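You operate a simulated robot arm through the tools that you are given. There is no shell and no other tool.

You run a simulated robot arm. Do the job below in one go: nothing can be reset, and whatever is moved stays where it is left.

Task
Press the clay in the blue-banded mould once in the small press.
Fine: slide out, load it, slide in, push the lever down.

Only the result counts: the job must be done as asked and must still hold three seconds after the hand-in. Knocking over, shifting, dropping, spilling or breaking anything else fails it.

Robot
A 6-joint arm with a two-finger parallel gripper, fixed in place. Base frame: the origin is on the floor under the middle of its stand, x ahead of it, y to its left, z up; the work surface is at about z = 0.8. Units: m, rad, N and s.
With the tool pointing down near the work surface it reaches from about 0.24 to 0.64 m from the base axis. Its first joint turns from -1.152 to 1.152 rad. Payload 2.7 kg.
The TCP is the grasp point between the finger pads, 0.023 m short of the fingertips. In the tool frame z runs along the fingers and y along their closing line. The gripper opens to 0.094 m. The fingers are 0.038 m wide and 0.01 m thick; the gripper's body (0.054 by 0.096 m) begins 0.039 m behind the TCP.
Orientation is told as [roll, pitch, yaw] about the base's x, y, z axes, in that order, counted from this pose: with the fingers straight down and closing along the base's y, the tool's x points along the base's -x, its y along +y and its z along -z.

Tools
- The arm moves only by the tool move_arm. Its argument "rows" is a list of rows, each a list of 2 entries, a list of its own where there are three numbers: the shift along the tool's x, y, z in cm, then the turn, a rotation vector about the tool's x, y, z in rad. In form: [[[dx, dy, dz], [wx, wy, wz]], ...]. A call has 1 to 20 rows; each row is the pose to reach, as a shift and turn from the pose commanded when the call began, along the tool's axes at that moment. "hand" is the finger opening in cm, from 0 to 9.4, set as the call begins (left out, the last holds). Each row takes 0.2 s and may step no farther than 0.05 m and 0.15 rad from the row before; otherwise, or with a gripper value out of range, the whole call is refused. A pose out of reach is approached as far as the arm can. The call stops where the force on the tool passes 50 N (or 10 N more than at its start, if that is more) or the arm is blocked; 0.2 s more then pass. Each finger travels about 0.045 m/s and halts on what it meets, pressing with about 26 N; the grip force reading is that of the motor and also rises with nothing between the fingers. The clock runs only during rows and for 0.2 s after the last one: add rows that repeat a pose to give the fingers time. It gives the time, the measured TCP pose, the force on the tool (base axes), the opening and the grip force at its end, in the units of the frame above (readings bear some noise), with the torque about the TCP (base axes, N m) and any sound that the robot's microphone picked up.
- Cameras (640 x 400 px; columns grow to the right, rows downward): "scene" is fixed at [0.058, -0.4165, 1.4125]; the picture's right is [0.91, -0.42, 0.00], its down [-0.20, -0.44, -0.88] and it looks along [0.37, 0.80, -0.48] (base axes); focal length 348 px, centre (320, 200). "wrist" rides on the gripper at [0.086, 0.016, -0.074] in the tool frame; the picture's right is [-0.18, 0.98, 0.00], its down [-0.58, -0.11, -0.81] and it looks along [-0.79, -0.15, 0.59] (tool axes); focal length 243 px, centre (320, 200). There is no depth. A picture from a camera that has moved, and an enlarged one, comes with that camera's place and axes in the base frame and with its lens.
- get_image(camera): a new picture of that camera. No time passes.
- enlarge(camera, box): a new picture of the part [left, top, right, bottom] of that camera's present view, enlarged. No time passes.
- job_done(): hands the job in; it is judged then, once.

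Nothing tells you positions but the pictures and the camera data. Unless the task says otherwise, let go and move clear before handing in.

The tools are called after "Emit:" as name(argument=value, ...) on one line, values as JSON. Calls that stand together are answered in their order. move_arm: Moves the arm, as the interface text tells. Its arguments: {"type":"object","properties":{"rows":{"type":"array","items":{"type":"array"}},"hand":{"type":"number"}},"required":["rows"]} The other tools are called the same way: get_image (camera) takes a picture; enlarge (camera, box) takes an enlarged picture of a part of a camera's view; job_done () hands the job in.

At the start:

```text
time: 0.0
ee_pos: [0.308, 0.2374, 1.2147]
ee_rot: [0.002, 0.0, 0.001]
wrist_force: [0.4, 0.9, -0.4]
torque: [-0.03, 0.03, 0.01]
opening: 0.0941
gripper_force: 0.1
```

scene: 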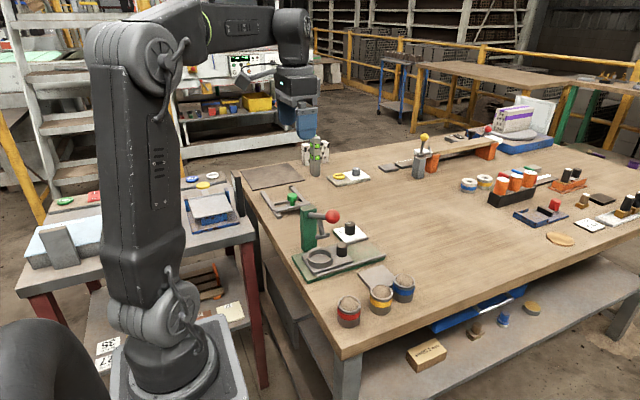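
wrist: 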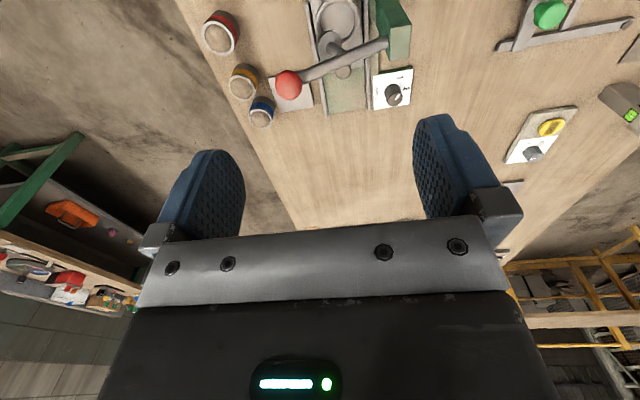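

I see a small green press with a red-knobbed lever and a slide tray, with three moulds (red, yellow, blue bands) near it. I'll enlarge the views to measure positions before moving.

Emit:
enlarge(camera="scene", box=[260, 170, 460, 340])

Emit:
enlarge(camera="wrist", box=[180, 0, 440, 160])

Emit:
enlarge(camera="scene", box=[400, 90, 640, 260])

```text
2.35 times, centred on (360, 255) of scene
camera zoom: at [0.058, -0.4165, 1.4125], right [0.91, -0.42, 0.0], down [-0.2, -0.44, -0.88], along [0.37, 0.8, -0.48], focal length 819 px, centre (226, 71)
```

zoom: 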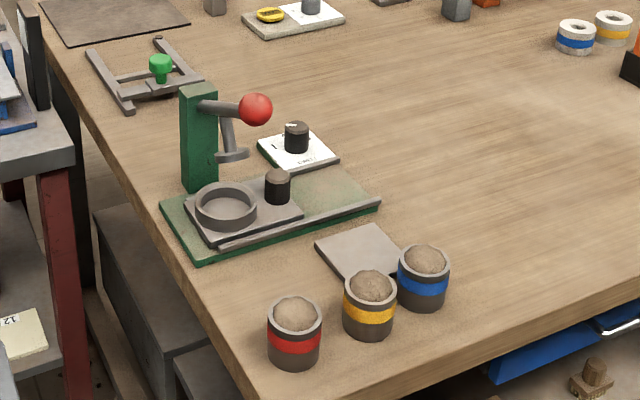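

```text
2.46 times, centred on (310, 80) of wrist
camera zoom: at [0.2213, 0.2534, 1.2887], right [0.18, 0.98, 0.0], down [0.58, -0.11, 0.81], along [0.79, -0.15, -0.59], focal length 597 px, centre (345, 495)
```

zoom: 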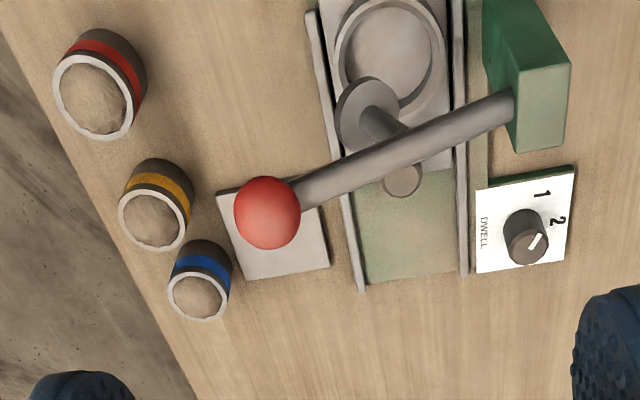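

```text
2.35 times, centred on (520, 175) of scene
camera zoom: at [0.058, -0.4165, 1.4125], right [0.91, -0.42, 0.0], down [-0.2, -0.44, -0.88], along [0.37, 0.8, -0.48], focal length 819 px, centre (-151, 259)
```

zoom: 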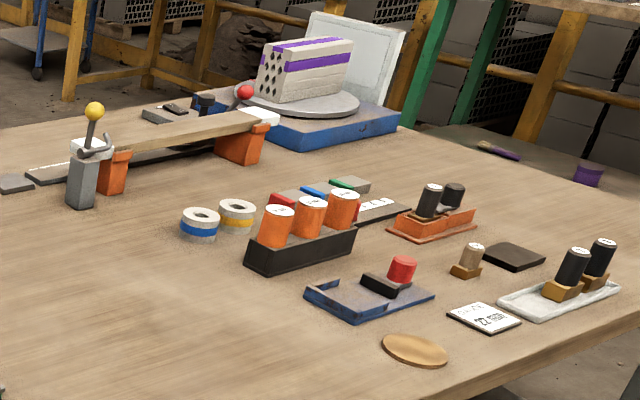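

Blue mould appears to be near (0.51, 0.07), press plate at x 0.32–0.56, y 0.22–0.33 with the lever ball near (0.37, 0.19, 1.0), and a dwell dial beside it. I'll zoom tighter for detail.

Emit:
enlarge(camera="scene", box=[295, 190, 385, 280])

Emit:
enlarge(camera="scene", box=[330, 240, 430, 340])

Emit:
enlarge(camera="wrist", box=[290, 0, 430, 120])

Emit:
enlarge(camera="wrist", box=[190, 0, 330, 140])

```text
4.44 times, centred on (340, 235) of scene
camera zoom: at [0.058, -0.4165, 1.4125], right [0.91, -0.42, 0.0], down [-0.2, -0.44, -0.88], along [0.37, 0.8, -0.48], focal length 1547 px, centre (231, 44)
```

zoom: 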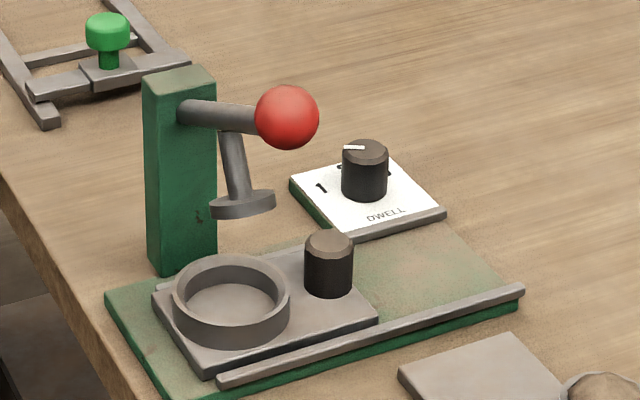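

```text
4.00 times, centred on (380, 290) of scene
camera zoom: at [0.058, -0.4165, 1.4125], right [0.91, -0.42, 0.0], down [-0.2, -0.44, -0.88], along [0.37, 0.8, -0.48], focal length 1393 px, centre (80, -160)
```

zoom: 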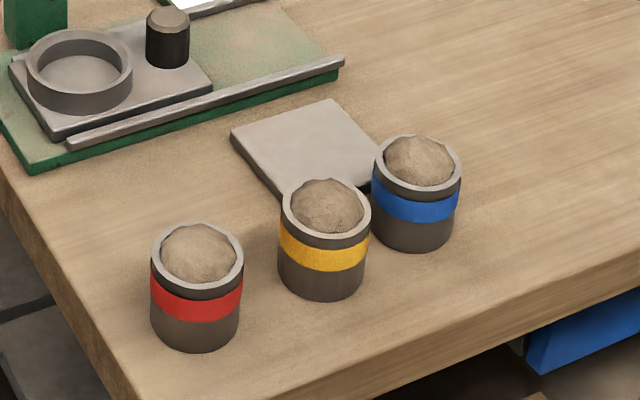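

```text
3.33 times, centred on (360, 60) of wrist
camera zoom: at [0.2213, 0.2534, 1.2887], right [0.18, 0.98, 0.0], down [0.58, -0.11, 0.81], along [0.79, -0.15, -0.59], focal length 809 px, centre (187, 667)
```

zoom: 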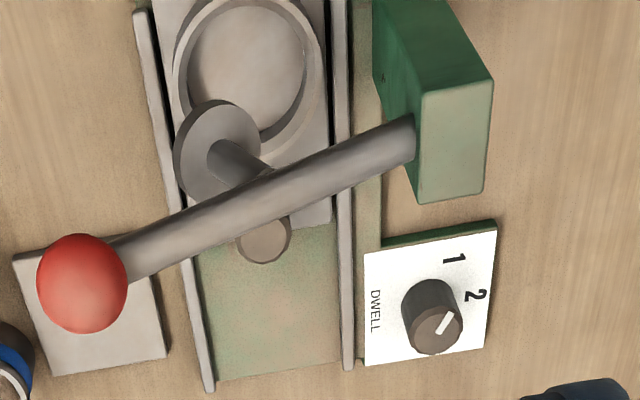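

```text
2.86 times, centred on (260, 70) of wrist
camera zoom: at [0.2213, 0.2534, 1.2887], right [0.18, 0.98, 0.0], down [0.58, -0.11, 0.81], along [0.79, -0.15, -0.59], focal length 693 px, centre (491, 571)
```

zoom: 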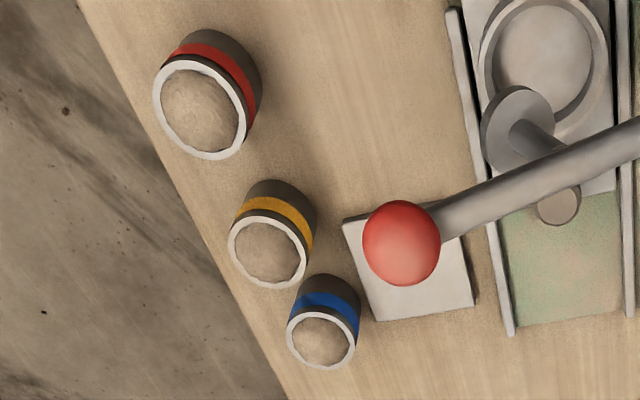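

The dial pointer looks set at 1, and the tray is in under the ram, with its black knob near (0.434, 0.255, 0.857). I'll check the gripper's own shape, since the camera bracket could hit the lever.

Emit:
enlarge(camera="scene", box=[250, 50, 350, 150])

Emit:
enlarge(camera="wrist", box=[300, 0, 380, 70])

Emit:
enlarge(camera="wrist", box=[370, 50, 430, 110])

```text
4.00 times, centred on (300, 100) of scene
camera zoom: at [0.058, -0.4165, 1.4125], right [0.91, -0.42, 0.0], down [-0.2, -0.44, -0.88], along [0.37, 0.8, -0.48], focal length 1393 px, centre (400, 600)
```

zoom: 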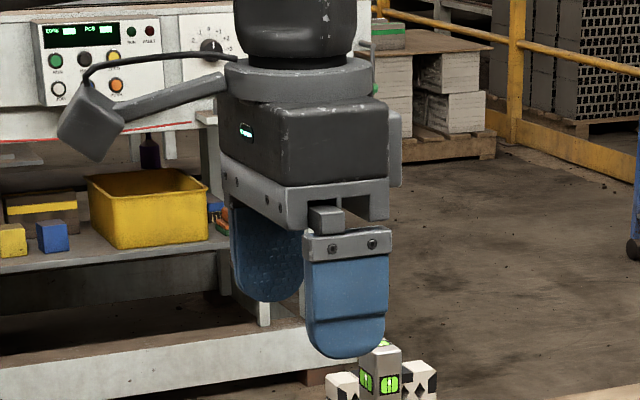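

```text
5.71 times, centred on (340, 35) of wrist
camera zoom: at [0.2213, 0.2534, 1.2887], right [0.18, 0.98, 0.0], down [0.58, -0.11, 0.81], along [0.79, -0.15, -0.59], focal length 1386 px, centre (206, 1143)
```

zoom: 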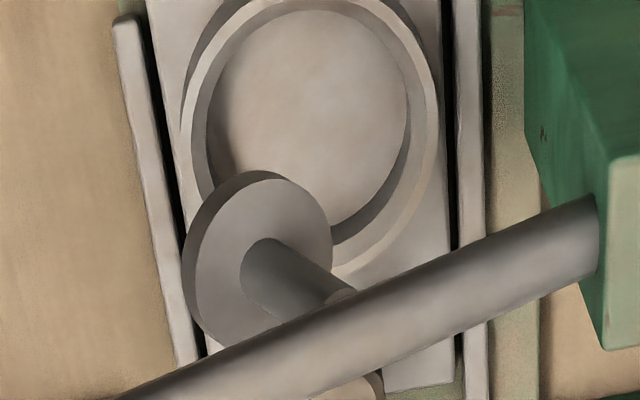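

```text
6.67 times, centred on (400, 80) of wrist
camera zoom: at [0.2213, 0.2534, 1.2887], right [0.18, 0.98, 0.0], down [0.58, -0.11, 0.81], along [0.79, -0.15, -0.59], focal length 1618 px, centre (-213, 1000)
```

zoom: 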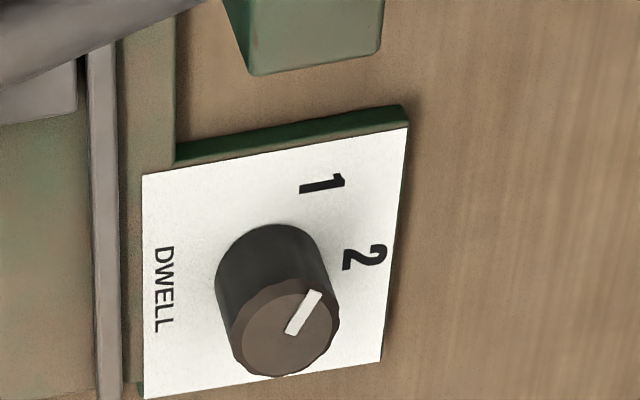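

The camera sits on a bracket that sticks out along tool +x, so at yaw 0 it would hit the press lever. I'll turn the tool about 180° in yaw at a safe height so the bracket points away from the press.

Emit:
move_arm(rows=[[[-0.7, -0.2, 0], [0, 0, -0.15]], [[-1.4, -0.4, 0], [0, 0, -0.3]], [[-2.1, -0.6, 0], [0, 0, -0.45]], [[-2.8, -0.8, 0], [0, 0, -0.6]], [[-3.5, -1.0, 0], [0, 0, -0.75]], [[-4.2, -1.2, 0], [0, 0, -0.9]], [[-4.9, -1.4, 0], [0, 0, -1.05]], [[-5.6, -1.6, 0], [0, 0, -1.2]], [[-6.3, -1.8, 0], [0, 0, -1.35]], [[-7.0, -2.0, 0], [0, 0, -1.5]], [[-7.7, -2.2, 0], [0, 0, -1.65]], [[-8.4, -2.4, 0], [0, 0, -1.8]], [[-9.1, -2.6, 0], [0, 0, -1.95]], [[-9.8, -2.8, 0], [0, 0, -2.1]], [[-10.5, -3.0, 0], [0, 0, -2.25]], [[-11.2, -3.2, 0], [0, 0, -2.4]], [[-11.9, -3.4, 0], [0, 0, -2.55]], [[-12.6, -3.6, 0], [0, 0, -2.7]], [[-13.3, -3.7, 0], [0, 0, -2.85]], [[-14.0, -3.7, 0], [0, 0, -3.0]]], hand=9.4)

```text
time: 4.2
ee_pos: [0.4494, 0.2018, 1.216]
ee_rot: [0.001, 0.0, 3.003]
wrist_force: [0.1, 0.3, -0.3]
torque: [0.0, 0.0, 0.01]
opening: 0.0939
gripper_force: 0.2
```

The turn worked, with the tool now at yaw 3.0. I'll finish the rotation to π and look at the press from the far side.

Emit:
move_arm(rows=[[[0, 0, 0], [0, 0, -0.139]]])

Emit:
get_image(camera="wrist")

Emit:
get_image(camera="scene")

```text
time: 4.6
ee_pos: [0.4488, 0.2013, 1.2156]
ee_rot: [0.0, 0.001, -3.142]
wrist_force: [0.4, -0.9, -0.5]
torque: [-0.01, -0.02, -0.05]
opening: 0.0939
gripper_force: 0.1
```

```text
taken
camera wrist: at [0.5345, 0.185, 1.2895], right [-0.18, -0.98, 0.0], down [-0.58, 0.11, 0.81], along [-0.79, 0.15, -0.59], focal length 243 px, centre (320, 200)
```

wrist: 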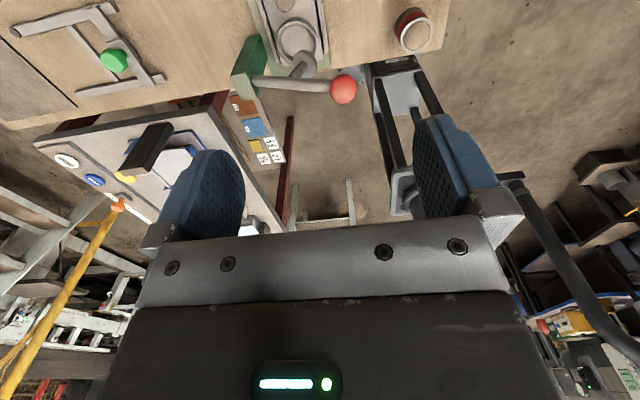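

```text
taken
```

scene: 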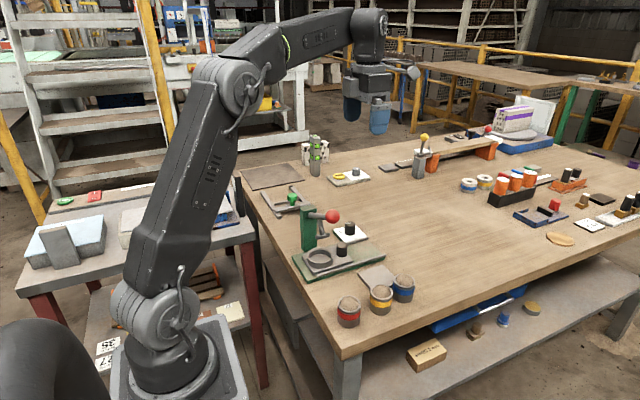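

The tool is at yaw π and clear of everything. I'll lower towards (0.52, 0.245, 1.05) to look at the tray, ring and knob more closely.

Emit:
move_arm(rows=[[[1.4, -0.9, 3.3], [0, 0, 0]], [[2.8, -1.8, 6.6], [0, 0, 0]], [[4.3, -2.6, 9.9], [0, 0, 0]], [[5.7, -3.5, 13.2], [0, 0, 0]], [[7.1, -4.4, 16.5], [0, 0, 0]]])

Emit:
get_image(camera="wrist")

Emit:
enlarge(camera="wrist", box=[200, 0, 440, 150])

```text
time: 5.8
ee_pos: [0.5195, 0.2443, 1.051]
ee_rot: [0.001, 0.001, 3.139]
wrist_force: [-0.1, 1.1, -0.9]
torque: [0.02, 0.02, -0.04]
opening: 0.0942
gripper_force: 0.1
```

```text
taken
camera wrist: at [0.6062, 0.2271, 1.1245], right [-0.19, -0.98, 0.0], down [-0.58, 0.11, 0.81], along [-0.79, 0.15, -0.59], focal length 243 px, centre (320, 200)
```

wrist: 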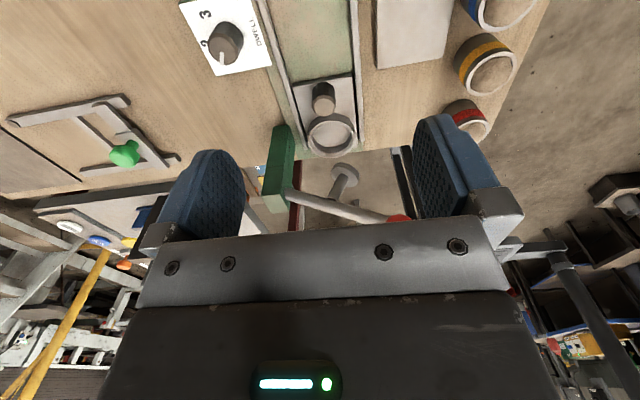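

```text
2.67 times, centred on (320, 75) of wrist
camera zoom: at [0.6062, 0.2271, 1.1245], right [-0.19, -0.98, 0.0], down [-0.58, 0.11, 0.81], along [-0.79, 0.15, -0.59], focal length 647 px, centre (320, 533)
```

zoom: 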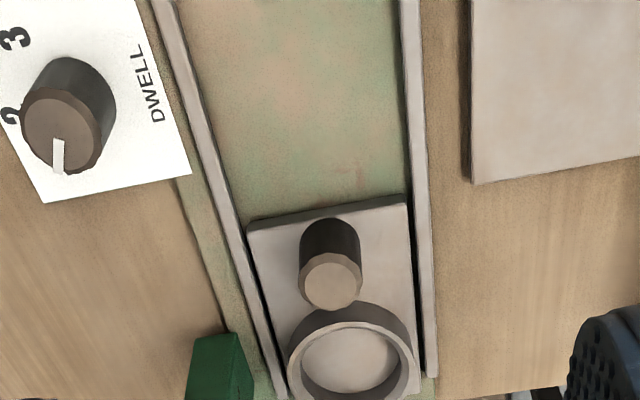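

The tray knob is at about (0.437, 0.2535), rising from z 0.827 to 0.857. The ring is at x≈0.372 under the ram, and rails run along x at y≈0.21 and 0.295. I'll narrow the fingers to 5 cm and come in above the knob.

Emit:
move_arm(rows=[[[-2.1, -0.2, 3.0], [0, 0, 0]], [[-4.2, -0.4, 6.0], [0, 0, 0]], [[-6.3, -0.7, 9.0], [0, 0, 0]], [[-8.25, -0.92, 12.1], [0, 0, 0]], [[-8.25, -0.92, 12.1], [0, 0, 0]]], hand=5.0)

Emit:
get_image(camera="wrist")

Emit:
enlarge(camera="scene", box=[280, 160, 420, 290])

```text
time: 7.0
ee_pos: [0.4385, 0.251, 0.928]
ee_rot: [0.0, -0.001, 3.14]
wrist_force: [-0.3, 0.1, 0.2]
torque: [0.05, 0.02, 0.0]
opening: 0.0501
gripper_force: 0.1
```

```text
taken
camera wrist: at [0.5239, 0.2344, 1.0012], right [-0.19, -0.98, 0.0], down [-0.58, 0.11, 0.81], along [-0.79, 0.15, -0.59], focal length 243 px, centre (320, 200)
```

wrist: 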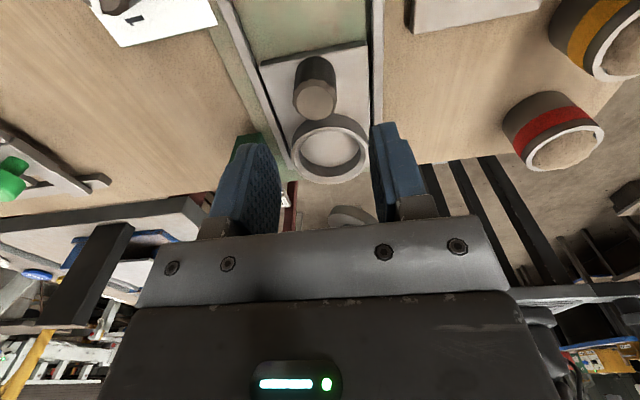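

```text
3.08 times, centred on (350, 225) of scene
camera zoom: at [0.058, -0.4165, 1.4125], right [0.91, -0.42, 0.0], down [-0.2, -0.44, -0.88], along [0.37, 0.8, -0.48], focal length 1071 px, centre (228, 123)
```

zoom: 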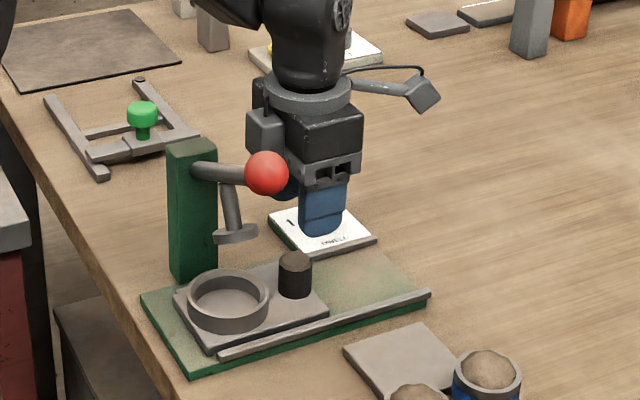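

The knob lies at about (0.439, 0.255), between the open fingers. I'll lower so the fingertips stop about 5 mm above the tray.

Emit:
move_arm(rows=[[[0, -0.2, 3.0], [0, 0, 0]], [[0, -0.25, 6.0], [0, 0, 0]], [[0, -0.25, 7.3], [0, 0, 0]]])

Emit:
get_image(camera="wrist")

Emit:
enlarge(camera="scene", box=[280, 160, 420, 290])

```text
time: 7.8
ee_pos: [0.4392, 0.2549, 0.8541]
ee_rot: [0.001, 0.0, 3.139]
wrist_force: [0.3, -0.9, -1.0]
torque: [0.01, -0.03, 0.0]
opening: 0.0498
gripper_force: 0.0
```

```text
taken
camera wrist: at [0.5253, 0.2385, 0.9282], right [-0.19, -0.98, 0.0], down [-0.58, 0.11, 0.81], along [-0.79, 0.15, -0.59], focal length 243 px, centre (320, 200)
```

wrist: 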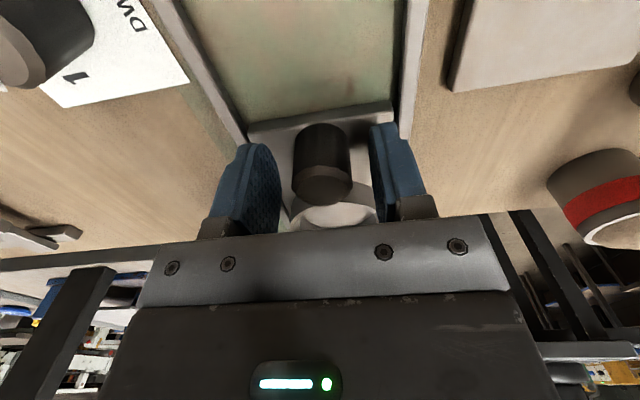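

```text
3.08 times, centred on (350, 225) of scene
camera zoom: at [0.058, -0.4165, 1.4125], right [0.91, -0.42, 0.0], down [-0.2, -0.44, -0.88], along [0.37, 0.8, -0.48], focal length 1071 px, centre (228, 123)
```

zoom: 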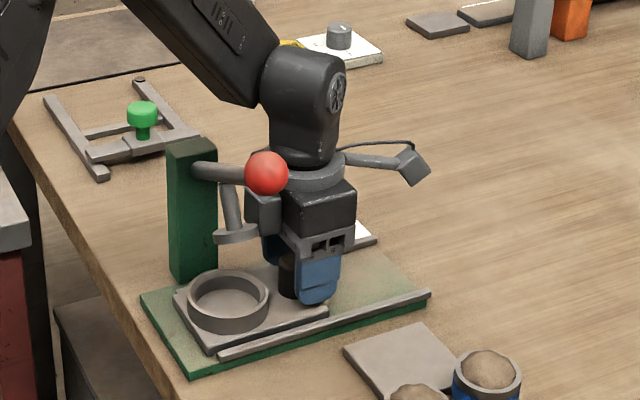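

The fingers straddle the knob with no contact yet. Now I'll close on it.

Emit:
move_arm(rows=[[[0, 0, 0], [0, 0, 0]], [[0, 0, 0], [0, 0, 0]], [[0, 0, 0], [0, 0, 0]]], hand=1.5)

Emit:
get_image(camera="wrist")

```text
time: 8.6
ee_pos: [0.4392, 0.2553, 0.8544]
ee_rot: [0.001, 0.0, 3.139]
wrist_force: [0.4, -2.6, -1.4]
torque: [0.48, -0.19, 0.03]
opening: 0.0296
gripper_force: 45.3
```

```text
taken
camera wrist: at [0.5253, 0.2382, 0.9281], right [-0.19, -0.98, 0.0], down [-0.58, 0.11, 0.81], along [-0.79, 0.15, -0.59], focal length 243 px, centre (320, 200)
```

wrist: 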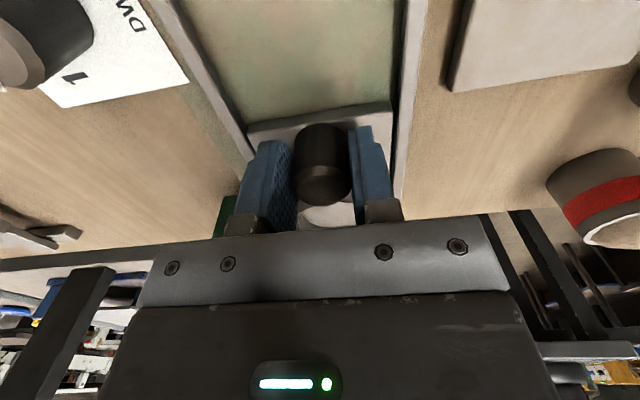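

I have a firm grip on the knob at 2.96 cm. I'll pull the tray gently out along +x and watch the force.

Emit:
move_arm(rows=[[[0.5, 0, 0], [0, 0, 0]], [[1.0, 0, 0], [0, 0, 0]], [[1.5, 0, 0], [0, 0, 0]], [[2.0, 0, 0], [0, 0, 0]], [[2.5, 0, 0], [0, 0, 0]], [[3.0, 0, 0], [0, 0, 0]]])

Emit:
enlarge(camera="scene", box=[280, 160, 420, 290])

```text
time: 10.0
ee_pos: [0.4673, 0.2561, 0.8544]
ee_rot: [0.001, -0.003, 3.138]
wrist_force: [-0.8, -14.7, -11.0]
torque: [0.55, -0.15, 0.07]
opening: 0.0296
gripper_force: 45.4
```

```text
3.08 times, centred on (350, 225) of scene
camera zoom: at [0.0581, -0.4168, 1.4125], right [0.91, -0.42, 0.0], down [-0.2, -0.44, -0.88], along [0.37, 0.8, -0.48], focal length 1071 px, centre (228, 123)
```

zoom: 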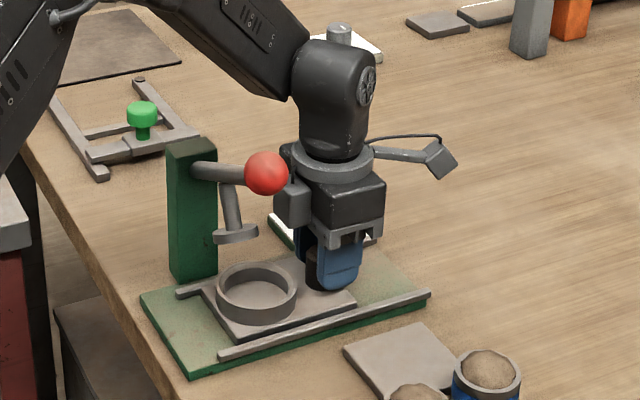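

The tray is sliding, with a side load of about 15 N from slight misalignment with the rails. I'll keep pulling while easing towards −y and slightly down to unload it.

Emit:
move_arm(rows=[[[0.2, 0.1, 0.05], [0, 0, 0]], [[0.5, 0.15, 0.1], [0, 0, 0]], [[1.0, 0.2, 0.1], [0, 0, 0]]])

```text
time: 10.8
ee_pos: [0.4789, 0.2546, 0.8544]
ee_rot: [0.002, -0.001, 3.139]
wrist_force: [-1.1, -11.6, -3.1]
torque: [0.36, 1.29, 0.11]
opening: 0.0296
gripper_force: 44.6
```

Emit:
move_arm(rows=[[[0.2, 0.1, 0], [0, 0, 0]], [[0.5, 0.2, 0], [0, 0, 0]], [[1.0, 0.25, 0], [0, 0, 0]], [[1.5, 0.28, 0], [0, 0, 0]]])

Emit:
enlarge(camera="scene", box=[280, 160, 420, 290])

```text
time: 11.8
ee_pos: [0.4908, 0.2552, 0.8537]
ee_rot: [-0.002, 0.0, 3.141]
wrist_force: [-1.1, 14.9, -15.1]
torque: [-0.62, 0.53, -0.12]
opening: 0.0295
gripper_force: 45.6
```

```text
3.08 times, centred on (350, 225) of scene
camera zoom: at [0.0582, -0.4159, 1.4127], right [0.91, -0.42, 0.0], down [-0.2, -0.44, -0.88], along [0.37, 0.8, -0.48], focal length 1071 px, centre (228, 123)
```

zoom: 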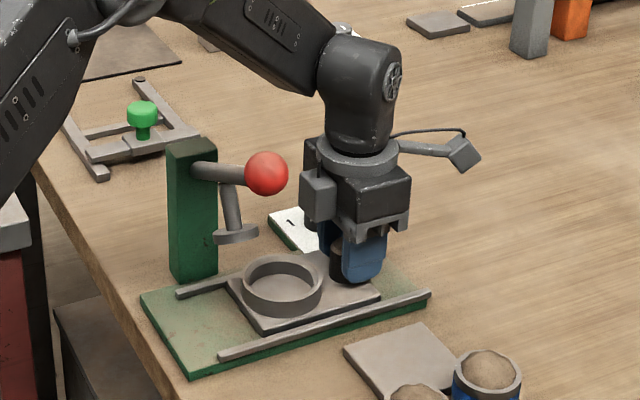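

The tray is now about 5 cm out and the side force has flipped, so I over-corrected slightly. I'll back off 1 mm in y and pull a few more centimetres.

Emit:
move_arm(rows=[[[0.0, -0.1, 0.05], [0, 0, 0]], [[0.5, -0.1, 0.05], [0, 0, 0]], [[1.0, -0.1, 0.05], [0, 0, 0]], [[1.5, -0.1, 0.05], [0, 0, 0]], [[2.0, -0.1, 0.05], [0, 0, 0]]])

Emit:
enlarge(camera="scene", box=[280, 160, 420, 290])

```text
time: 13.0
ee_pos: [0.5136, 0.2549, 0.8552]
ee_rot: [-0.002, 0.003, 3.141]
wrist_force: [-0.3, 24.3, -5.7]
torque: [-0.44, 0.91, -0.34]
opening: 0.0299
gripper_force: 45.3
```

```text
3.08 times, centred on (350, 225) of scene
camera zoom: at [0.0581, -0.4158, 1.4127], right [0.91, -0.42, 0.0], down [-0.2, -0.44, -0.88], along [0.37, 0.8, -0.48], focal length 1071 px, centre (228, 123)
```

zoom: 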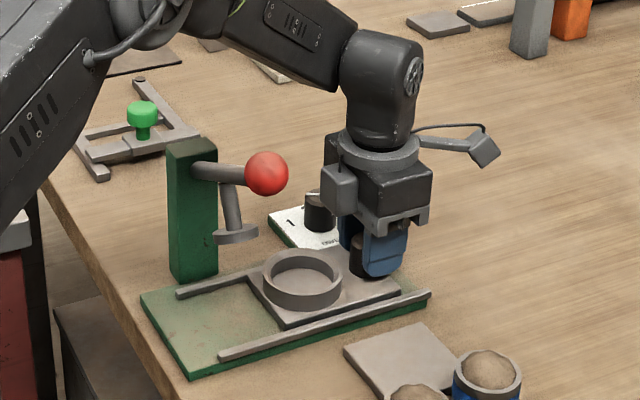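

The side load is 24 N the other way, so I'll shift 2 mm towards +y and pull the last 1.5 cm.

Emit:
move_arm(rows=[[[0.0, -0.1, 0.0], [0, 0, 0]], [[0.2, -0.2, 0.0], [0, 0, 0]], [[0.6, -0.2, 0.0], [0, 0, 0]], [[1.0, -0.2, 0.0], [0, 0, 0]], [[1.5, -0.2, 0.0], [0, 0, 0]], [[1.5, -0.2, 0.0], [0, 0, 0]]])

Emit:
enlarge(camera="scene", box=[280, 160, 420, 290])

```text
time: 14.4
ee_pos: [0.5279, 0.255, 0.854]
ee_rot: [0.001, -0.001, 3.142]
wrist_force: [1.7, 22.9, -13.5]
torque: [-0.22, -0.79, -0.2]
opening: 0.0296
gripper_force: 45.1
```

```text
3.08 times, centred on (350, 225) of scene
camera zoom: at [0.0582, -0.4159, 1.4127], right [0.91, -0.42, 0.0], down [-0.2, -0.44, -0.88], along [0.37, 0.8, -0.48], focal length 1071 px, centre (228, 123)
```

zoom: 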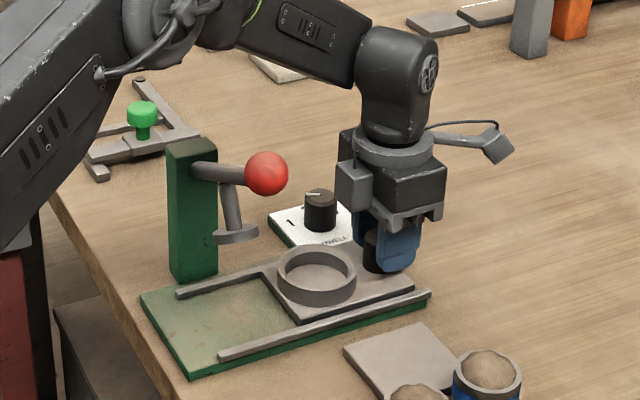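

The tray is about 9 cm out and the ring is clear of the ram. I'll release the knob and lift straight up.

Emit:
move_arm(rows=[[[0, -0.1, 0], [0, 0, 0]], [[0, -0.1, 0], [0, 0, 0]], [[0, -0.1, 0], [0, 0, 0]]], hand=5.0)

Emit:
move_arm(rows=[[[0, 0, -3], [0, 0, 0]], [[0, 0, -7], [0, 0, 0]], [[0, 0, -11], [0, 0, 0]], [[0, 0, -15], [0, 0, 0]]])

Emit:
get_image(camera="wrist")

Emit:
enlarge(camera="scene", box=[280, 180, 440, 320])

```text
time: 15.2
ee_pos: [0.5279, 0.2544, 0.8564]
ee_rot: [-0.001, 0.0, 3.14]
wrist_force: [-0.2, -0.1, 1.7]
torque: [-0.01, 0.0, 0.0]
opening: 0.05
gripper_force: 0.1
```

```text
time: 16.2
ee_pos: [0.5272, 0.2527, 1.0074]
ee_rot: [0.004, -0.002, 3.139]
wrist_force: [-0.4, 0.0, 0.6]
torque: [0.0, 0.0, -0.01]
opening: 0.0498
gripper_force: 0.1
```

```text
taken
camera wrist: at [0.6129, 0.2368, 1.0813], right [-0.19, -0.98, 0.0], down [-0.58, 0.11, 0.81], along [-0.79, 0.15, -0.59], focal length 243 px, centre (320, 200)
```

wrist: 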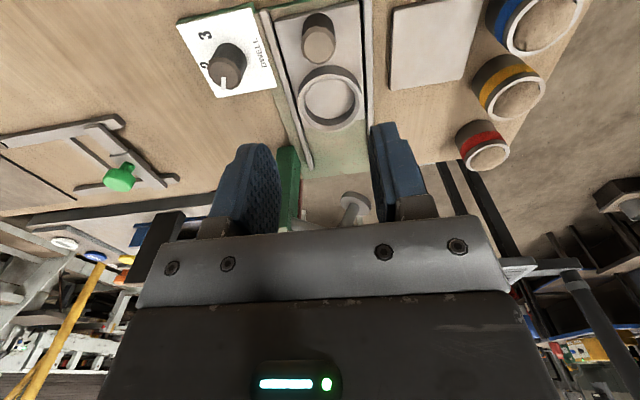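

```text
2.86 times, centred on (360, 250) of scene
camera zoom: at [0.058, -0.4165, 1.4125], right [0.91, -0.42, 0.0], down [-0.2, -0.44, -0.88], along [0.37, 0.8, -0.48], focal length 995 px, centre (206, 57)
```

zoom: 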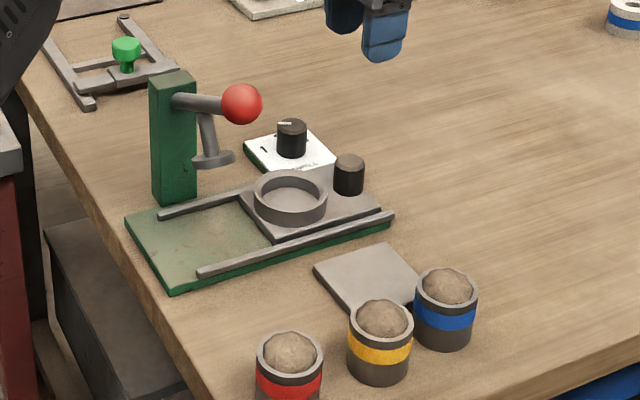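

The tray is out, and nothing else has moved. I'll enlarge to measure the ring and the blue mould precisely.

Emit:
enlarge(camera="wrist", box=[270, 0, 390, 140])

Emit:
enlarge(camera="wrist", box=[440, 0, 600, 100])

Emit:
enlarge(camera="scene", box=[330, 225, 400, 275])

Emit:
enlarge(camera="scene", box=[370, 260, 440, 310])

```text
2.86 times, centred on (330, 70) of wrist
camera zoom: at [0.6129, 0.2368, 1.0813], right [-0.19, -0.98, 0.0], down [-0.58, 0.11, 0.81], along [-0.79, 0.15, -0.59], focal length 693 px, centre (291, 571)
```

zoom: 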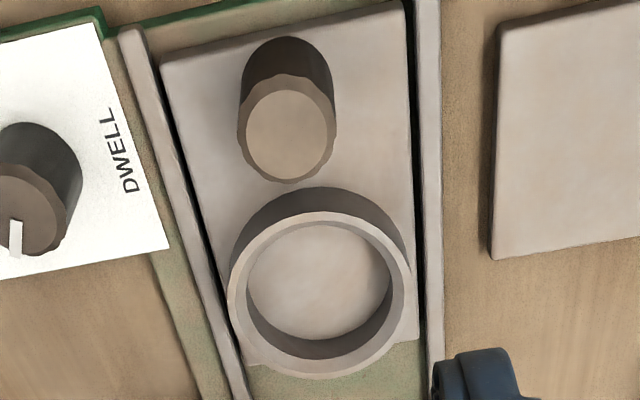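

```text
4.00 times, centred on (520, 50) of wrist
camera zoom: at [0.6129, 0.2368, 1.0813], right [-0.19, -0.98, 0.0], down [-0.58, 0.11, 0.81], along [-0.79, 0.15, -0.59], focal length 970 px, centre (-480, 800)
```

zoom: 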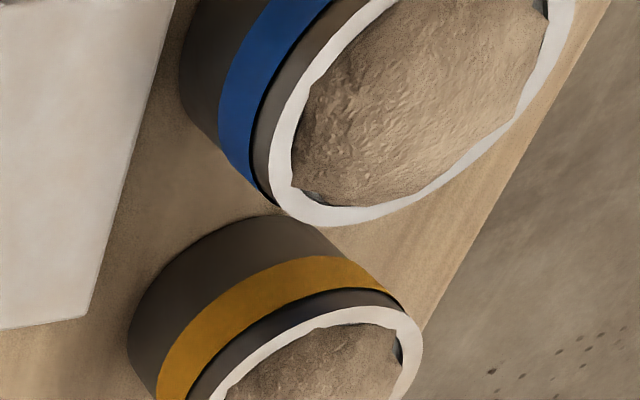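

```text
8.00 times, centred on (365, 250) of scene
camera zoom: at [0.058, -0.4165, 1.4125], right [0.91, -0.42, 0.0], down [-0.2, -0.44, -0.88], along [0.37, 0.8, -0.48], focal length 2785 px, centre (-40, -200)
```

zoom: 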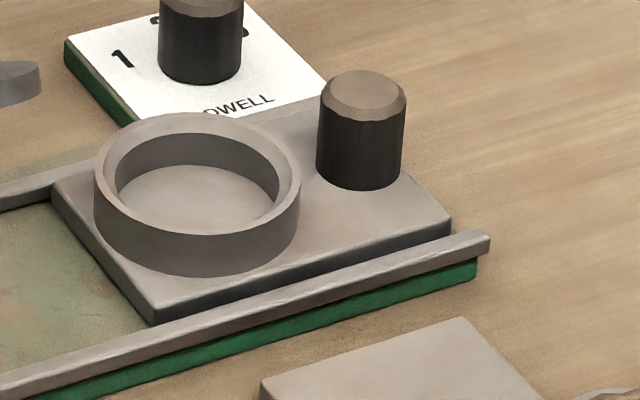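

```text
8.00 times, centred on (405, 285) of scene
camera zoom: at [0.058, -0.4165, 1.4125], right [0.91, -0.42, 0.0], down [-0.2, -0.44, -0.88], along [0.37, 0.8, -0.48], focal length 2785 px, centre (-360, -480)
```

zoom: 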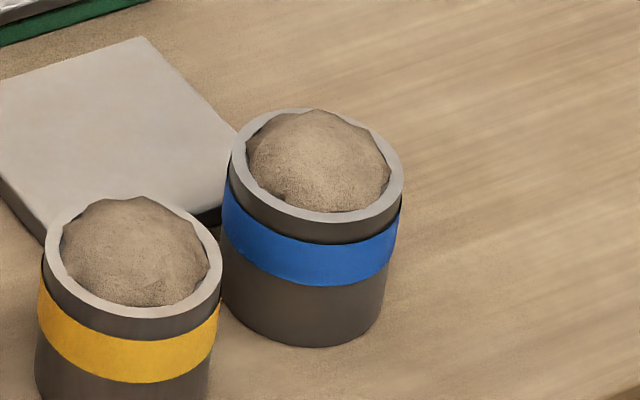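

The ring centre is around (0.46, 0.2535) with an inner diameter of about 5.5 cm, and the blue mould is about 5.1 cm across and 5 cm tall, so the fit is tight. I'll take a steeper view of the ring to refine it, then the same view over the mould.

Emit:
move_arm(rows=[[[-2.0, -0.05, -1.5], [0, 0, 0]], [[-4.5, -0.1, -3.0], [0, 0, 0]], [[-6.5, -0.1, -4.3], [0, 0, 0]], [[-6.5, -0.1, -4.3], [0, 0, 0]]])

Emit:
get_image(camera="wrist")

Emit:
enlarge(camera="wrist", box=[260, 0, 400, 88])

```text
time: 17.2
ee_pos: [0.4605, 0.2552, 1.0483]
ee_rot: [-0.001, -0.001, 3.14]
wrist_force: [0.1, 0.9, 0.5]
torque: [0.0, 0.0, 0.0]
opening: 0.0498
gripper_force: 0.0
```

```text
taken
camera wrist: at [0.547, 0.2385, 1.1225], right [-0.19, -0.98, 0.0], down [-0.58, 0.11, 0.81], along [-0.79, 0.15, -0.59], focal length 243 px, centre (320, 200)
```

wrist: 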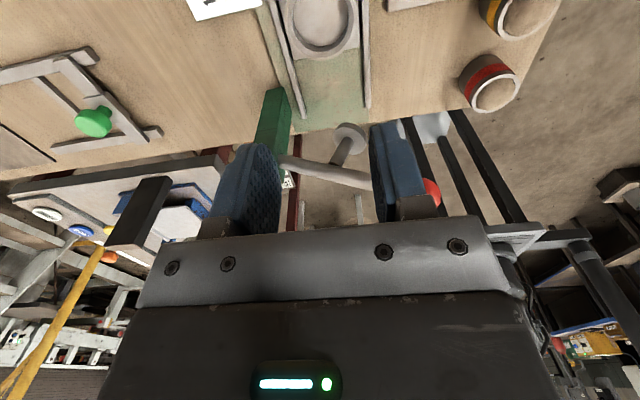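

```text
4.55 times, centred on (330, 44) of wrist
camera zoom: at [0.547, 0.2385, 1.1225], right [-0.19, -0.98, 0.0], down [-0.58, 0.11, 0.81], along [-0.79, 0.15, -0.59], focal length 1103 px, centre (274, 909)
```

zoom: 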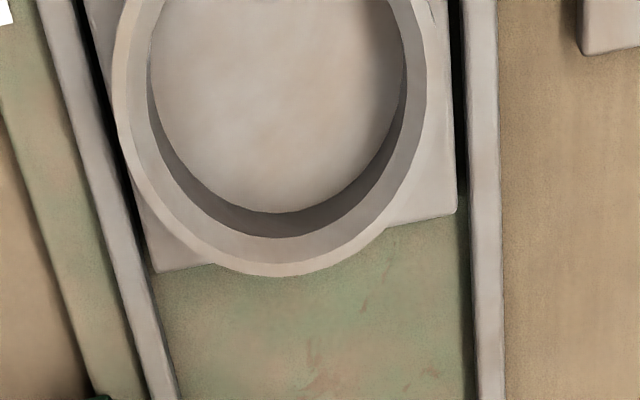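

The ring is partly cut off at the top of the frame. I'll back out 4 cm in x so the whole rim is visible.

Emit:
move_arm(rows=[[[2.0, 0, 0], [0, 0, 0]], [[4.0, 0, 0], [0, 0, 0]], [[4.0, 0, 0], [0, 0, 0]]])

Emit:
enlarge(camera="wrist", box=[260, 0, 400, 88])

```text
time: 18.0
ee_pos: [0.5005, 0.2549, 1.0464]
ee_rot: [0.0, -0.001, 3.139]
wrist_force: [0.0, 0.1, -0.3]
torque: [-0.01, 0.0, 0.0]
opening: 0.0498
gripper_force: 0.2
```

```text
4.55 times, centred on (330, 44) of wrist
camera zoom: at [0.5868, 0.2383, 1.1203], right [-0.19, -0.98, 0.0], down [-0.58, 0.11, 0.81], along [-0.79, 0.15, -0.59], focal length 1103 px, centre (274, 909)
```

zoom: 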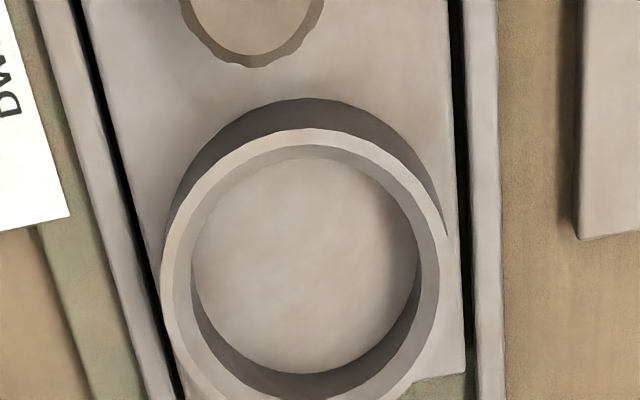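

Emit:
enlarge(camera="wrist", box=[280, 20, 380, 95])

Emit:
enlarge(camera="wrist", box=[270, 0, 390, 100])

```text
5.33 times, centred on (330, 58) of wrist
camera zoom: at [0.5868, 0.2383, 1.1203], right [-0.19, -0.98, 0.0], down [-0.58, 0.11, 0.81], along [-0.79, 0.15, -0.59], focal length 1294 px, centre (267, 960)
```

zoom: 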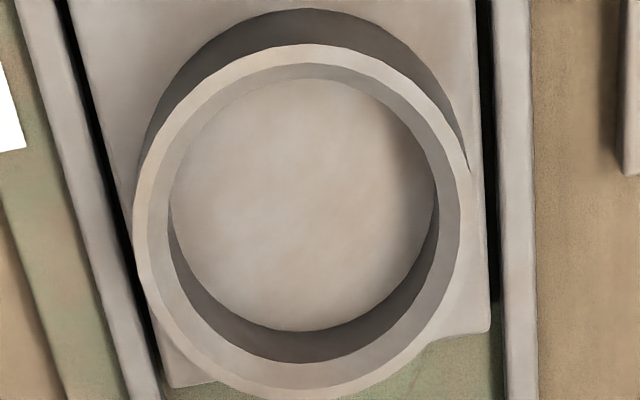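

```text
4.00 times, centred on (330, 50) of wrist
camera zoom: at [0.5868, 0.2383, 1.1203], right [-0.19, -0.98, 0.0], down [-0.58, 0.11, 0.81], along [-0.79, 0.15, -0.59], focal length 970 px, centre (280, 800)
```

zoom: 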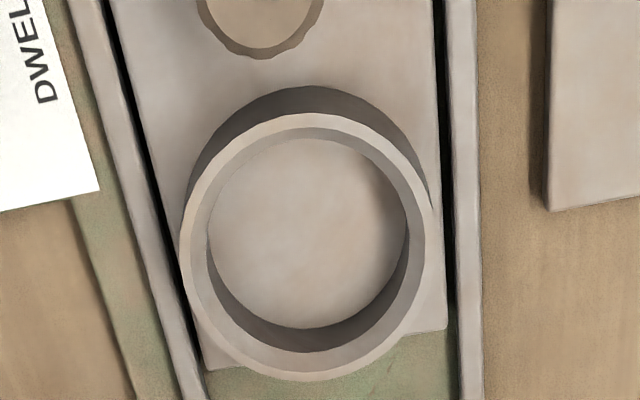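

The ring is chamfered on the inside, with its centre at about (0.461, 0.254) and its rim near z 0.845. Now I'll move over to the blue mould for the same view.

Emit:
move_arm(rows=[[[1.0, 3.6, -0.5], [0, 0, 0]], [[2.0, 7.2, -0.5], [0, 0, 0]], [[3.0, 10.8, -0.5], [0, 0, 0]], [[4.0, 14.4, -0.5], [0, 0, 0]], [[4.75, 18.0, -0.5], [0, 0, 0]], [[4.75, 18.0, -0.5], [0, 0, 0]]], hand=7.0)

Emit:
get_image(camera="wrist")

Emit:
enlarge(camera="wrist", box=[270, 0, 390, 100])

```text
time: 19.4
ee_pos: [0.5493, 0.0772, 1.056]
ee_rot: [-0.001, 0.001, 3.139]
wrist_force: [0.8, 0.4, -0.4]
torque: [0.0, -0.03, 0.02]
opening: 0.07
gripper_force: 0.1
```

```text
taken
camera wrist: at [0.6344, 0.0609, 1.1294], right [-0.19, -0.98, 0.0], down [-0.58, 0.11, 0.81], along [-0.79, 0.15, -0.59], focal length 243 px, centre (320, 200)
```

wrist: 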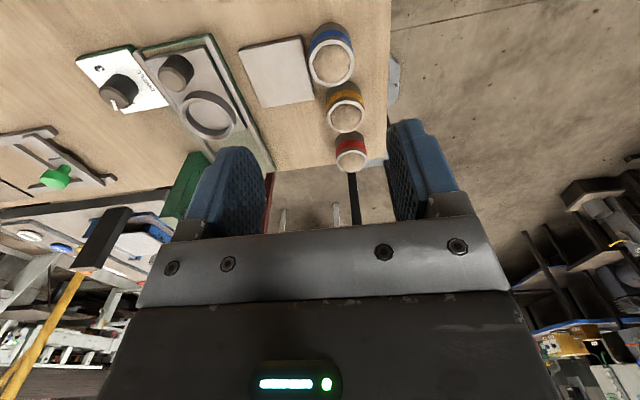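

```text
4.00 times, centred on (330, 50) of wrist
camera zoom: at [0.6344, 0.0609, 1.1294], right [-0.19, -0.98, 0.0], down [-0.58, 0.11, 0.81], along [-0.79, 0.15, -0.59], focal length 970 px, centre (280, 800)
```

zoom: 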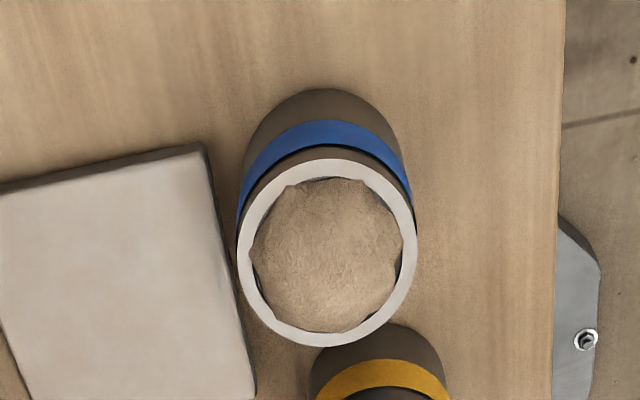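

The blue mould's centre is at about (0.506, 0.0715) with its rim near z 0.85. The flat plate beside it is only about 8 mm away, so I'll keep the fingertips above it. I'll approach above the mould with a 6.4 cm opening.

Emit:
move_arm(rows=[[[-1.5, 0.2, 3.5], [0, 0, 0]], [[-3.0, 0.4, 7.0], [0, 0, 0]], [[-4.33, 0.57, 10.5], [0, 0, 0]], [[-4.33, 0.57, 13.6], [0, 0, 0]], [[-4.33, 0.57, 13.6], [0, 0, 0]]], hand=6.4)

Emit:
get_image(camera="wrist")

Emit:
enlarge(camera="scene", box=[330, 190, 470, 320])

```text
time: 20.6
ee_pos: [0.5044, 0.0692, 0.9183]
ee_rot: [0.002, 0.0, 3.14]
wrist_force: [-0.5, 0.1, -0.6]
torque: [0.01, -0.02, 0.0]
opening: 0.0641
gripper_force: 0.0
```

```text
taken
camera wrist: at [0.59, 0.0516, 0.9926], right [-0.19, -0.98, 0.0], down [-0.58, 0.11, 0.81], along [-0.79, 0.15, -0.59], focal length 243 px, centre (320, 200)
```

wrist: 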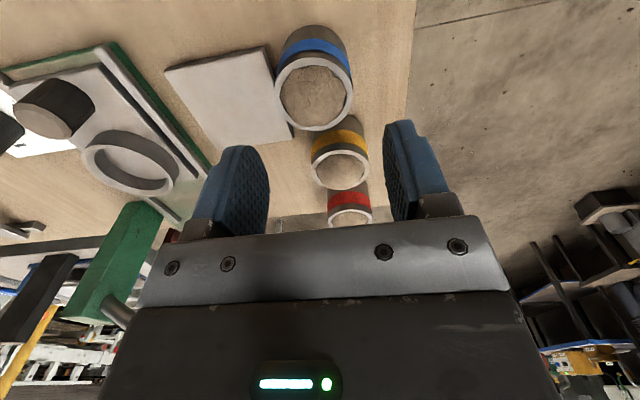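

```text
3.08 times, centred on (400, 255) of scene
camera zoom: at [0.058, -0.4165, 1.4125], right [0.91, -0.42, 0.0], down [-0.2, -0.44, -0.88], along [0.37, 0.8, -0.48], focal length 1071 px, centre (74, 31)
```

zoom: 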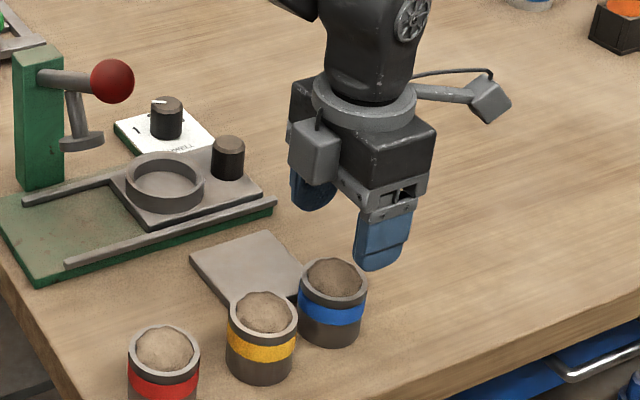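

The gripper is nearly centred over the mould. I'll shift 2 mm and descend to about z 0.844, keeping the fingertips near 0.821.

Emit:
move_arm(rows=[[[0.15, -0.1, 2.0], [0, 0, 0]], [[0.15, -0.1, 4.0], [0, 0, 0]], [[0.15, -0.1, 5.5], [0, 0, 0]], [[0.15, -0.1, 6.5], [0, 0, 0]], [[0.15, -0.1, 7.4], [0, 0, 0]], [[0.15, -0.1, 7.4], [0, 0, 0]]])

Emit:
get_image(camera="wrist")

Emit:
enlarge(camera="scene", box=[350, 210, 450, 310])

```text
time: 22.0
ee_pos: [0.5082, 0.0703, 0.8429]
ee_rot: [0.001, 0.0, 3.14]
wrist_force: [-0.2, 0.0, 0.1]
torque: [-0.01, 0.02, -0.01]
opening: 0.0639
gripper_force: 0.1
```

```text
taken
camera wrist: at [0.5939, 0.0537, 0.9166], right [-0.19, -0.98, 0.0], down [-0.58, 0.11, 0.81], along [-0.79, 0.15, -0.59], focal length 243 px, centre (320, 200)
```

wrist: 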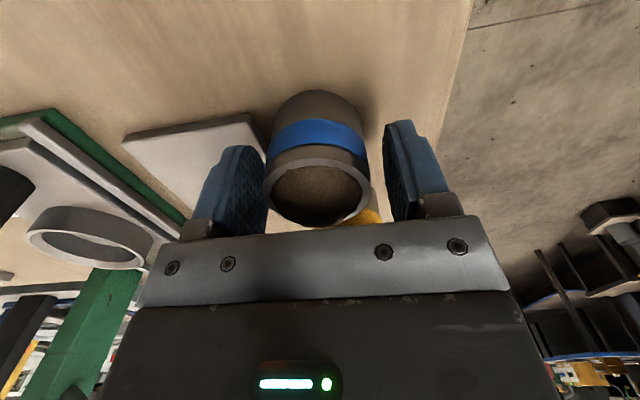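

```text
4.00 times, centred on (400, 260) of scene
camera zoom: at [0.058, -0.4165, 1.4125], right [0.91, -0.42, 0.0], down [-0.2, -0.44, -0.88], along [0.37, 0.8, -0.48], focal length 1393 px, centre (0, -40)
```

zoom: 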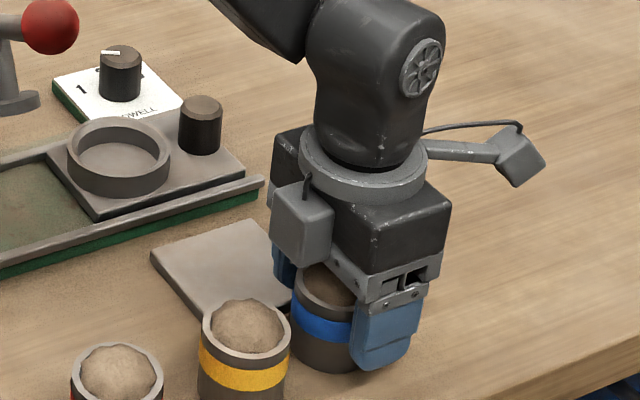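

The mould sits between the fingers, about 2 mm to −x of the TCP. I'll shift that small amount and close gently on it.

Emit:
move_arm(rows=[[[-0.15, 0, 0], [0, 0, 0]], [[-0.15, 0, 0], [0, 0, 0]]])

Emit:
move_arm(rows=[[[0, 0, 0], [0, 0, 0]], [[0, 0, 0], [0, 0, 0]], [[0, 0, 0], [0, 0, 0]], [[0, 0, 0], [0, 0, 0]]], hand=4.5)

Emit:
get_image(camera="wrist")

```text
time: 22.6
ee_pos: [0.5067, 0.0715, 0.844]
ee_rot: [0.0, 0.001, 3.14]
wrist_force: [0.3, -0.1, 0.0]
torque: [-0.03, -0.01, -0.04]
opening: 0.064
gripper_force: 0.1
```

```text
time: 23.6
ee_pos: [0.5066, 0.0712, 0.844]
ee_rot: [0.0, 0.0, 3.141]
wrist_force: [-0.6, 2.4, 1.7]
torque: [0.11, -0.01, -0.01]
opening: 0.0495
gripper_force: 25.9
```

```text
taken
camera wrist: at [0.592, 0.054, 0.9172], right [-0.19, -0.98, 0.0], down [-0.58, 0.11, 0.81], along [-0.79, 0.15, -0.59], focal length 243 px, centre (320, 200)
```

wrist: 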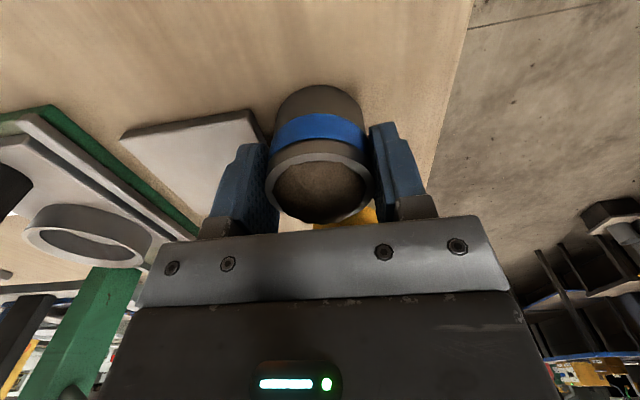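

The mould is gripped at 4.95 cm across. I'll lift it straight up clear of its neighbours.

Emit:
move_arm(rows=[[[0, 0, -0.5], [0, 0, 0]], [[0, 0, -1.5], [0, 0, 0]], [[0, 0, -3.5], [0, 0, 0]], [[0, 0, -6.0], [0, 0, 0]], [[0, 0, -9.0], [0, 0, 0]], [[0, 0, -11.0], [0, 0, 0]], [[0, 0, -11.0], [0, 0, 0]]], hand=4.0)

Emit:
get_image(camera="wrist")

Emit:
get_image(camera="scene")

```text
time: 25.2
ee_pos: [0.5057, 0.0726, 0.9533]
ee_rot: [0.0, 0.001, 3.141]
wrist_force: [-0.4, 0.3, -4.2]
torque: [0.0, -0.02, 0.01]
opening: 0.0497
gripper_force: 26.3
```

```text
taken
camera wrist: at [0.5913, 0.0557, 1.0268], right [-0.19, -0.98, 0.0], down [-0.58, 0.11, 0.81], along [-0.79, 0.15, -0.59], focal length 243 px, centre (320, 200)
```

wrist: 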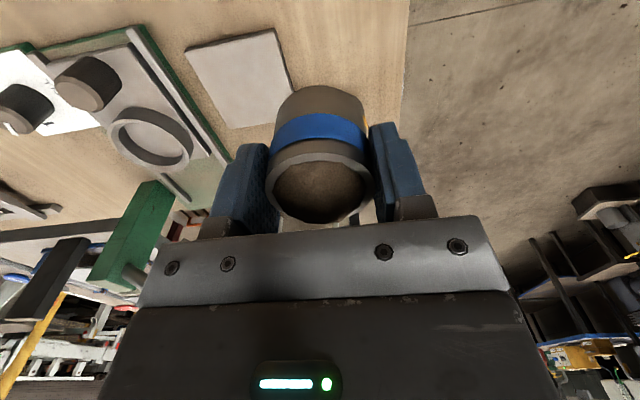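

```text
taken
```

scene: 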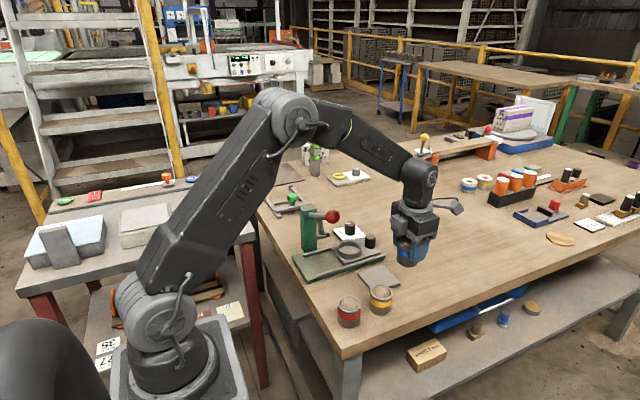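

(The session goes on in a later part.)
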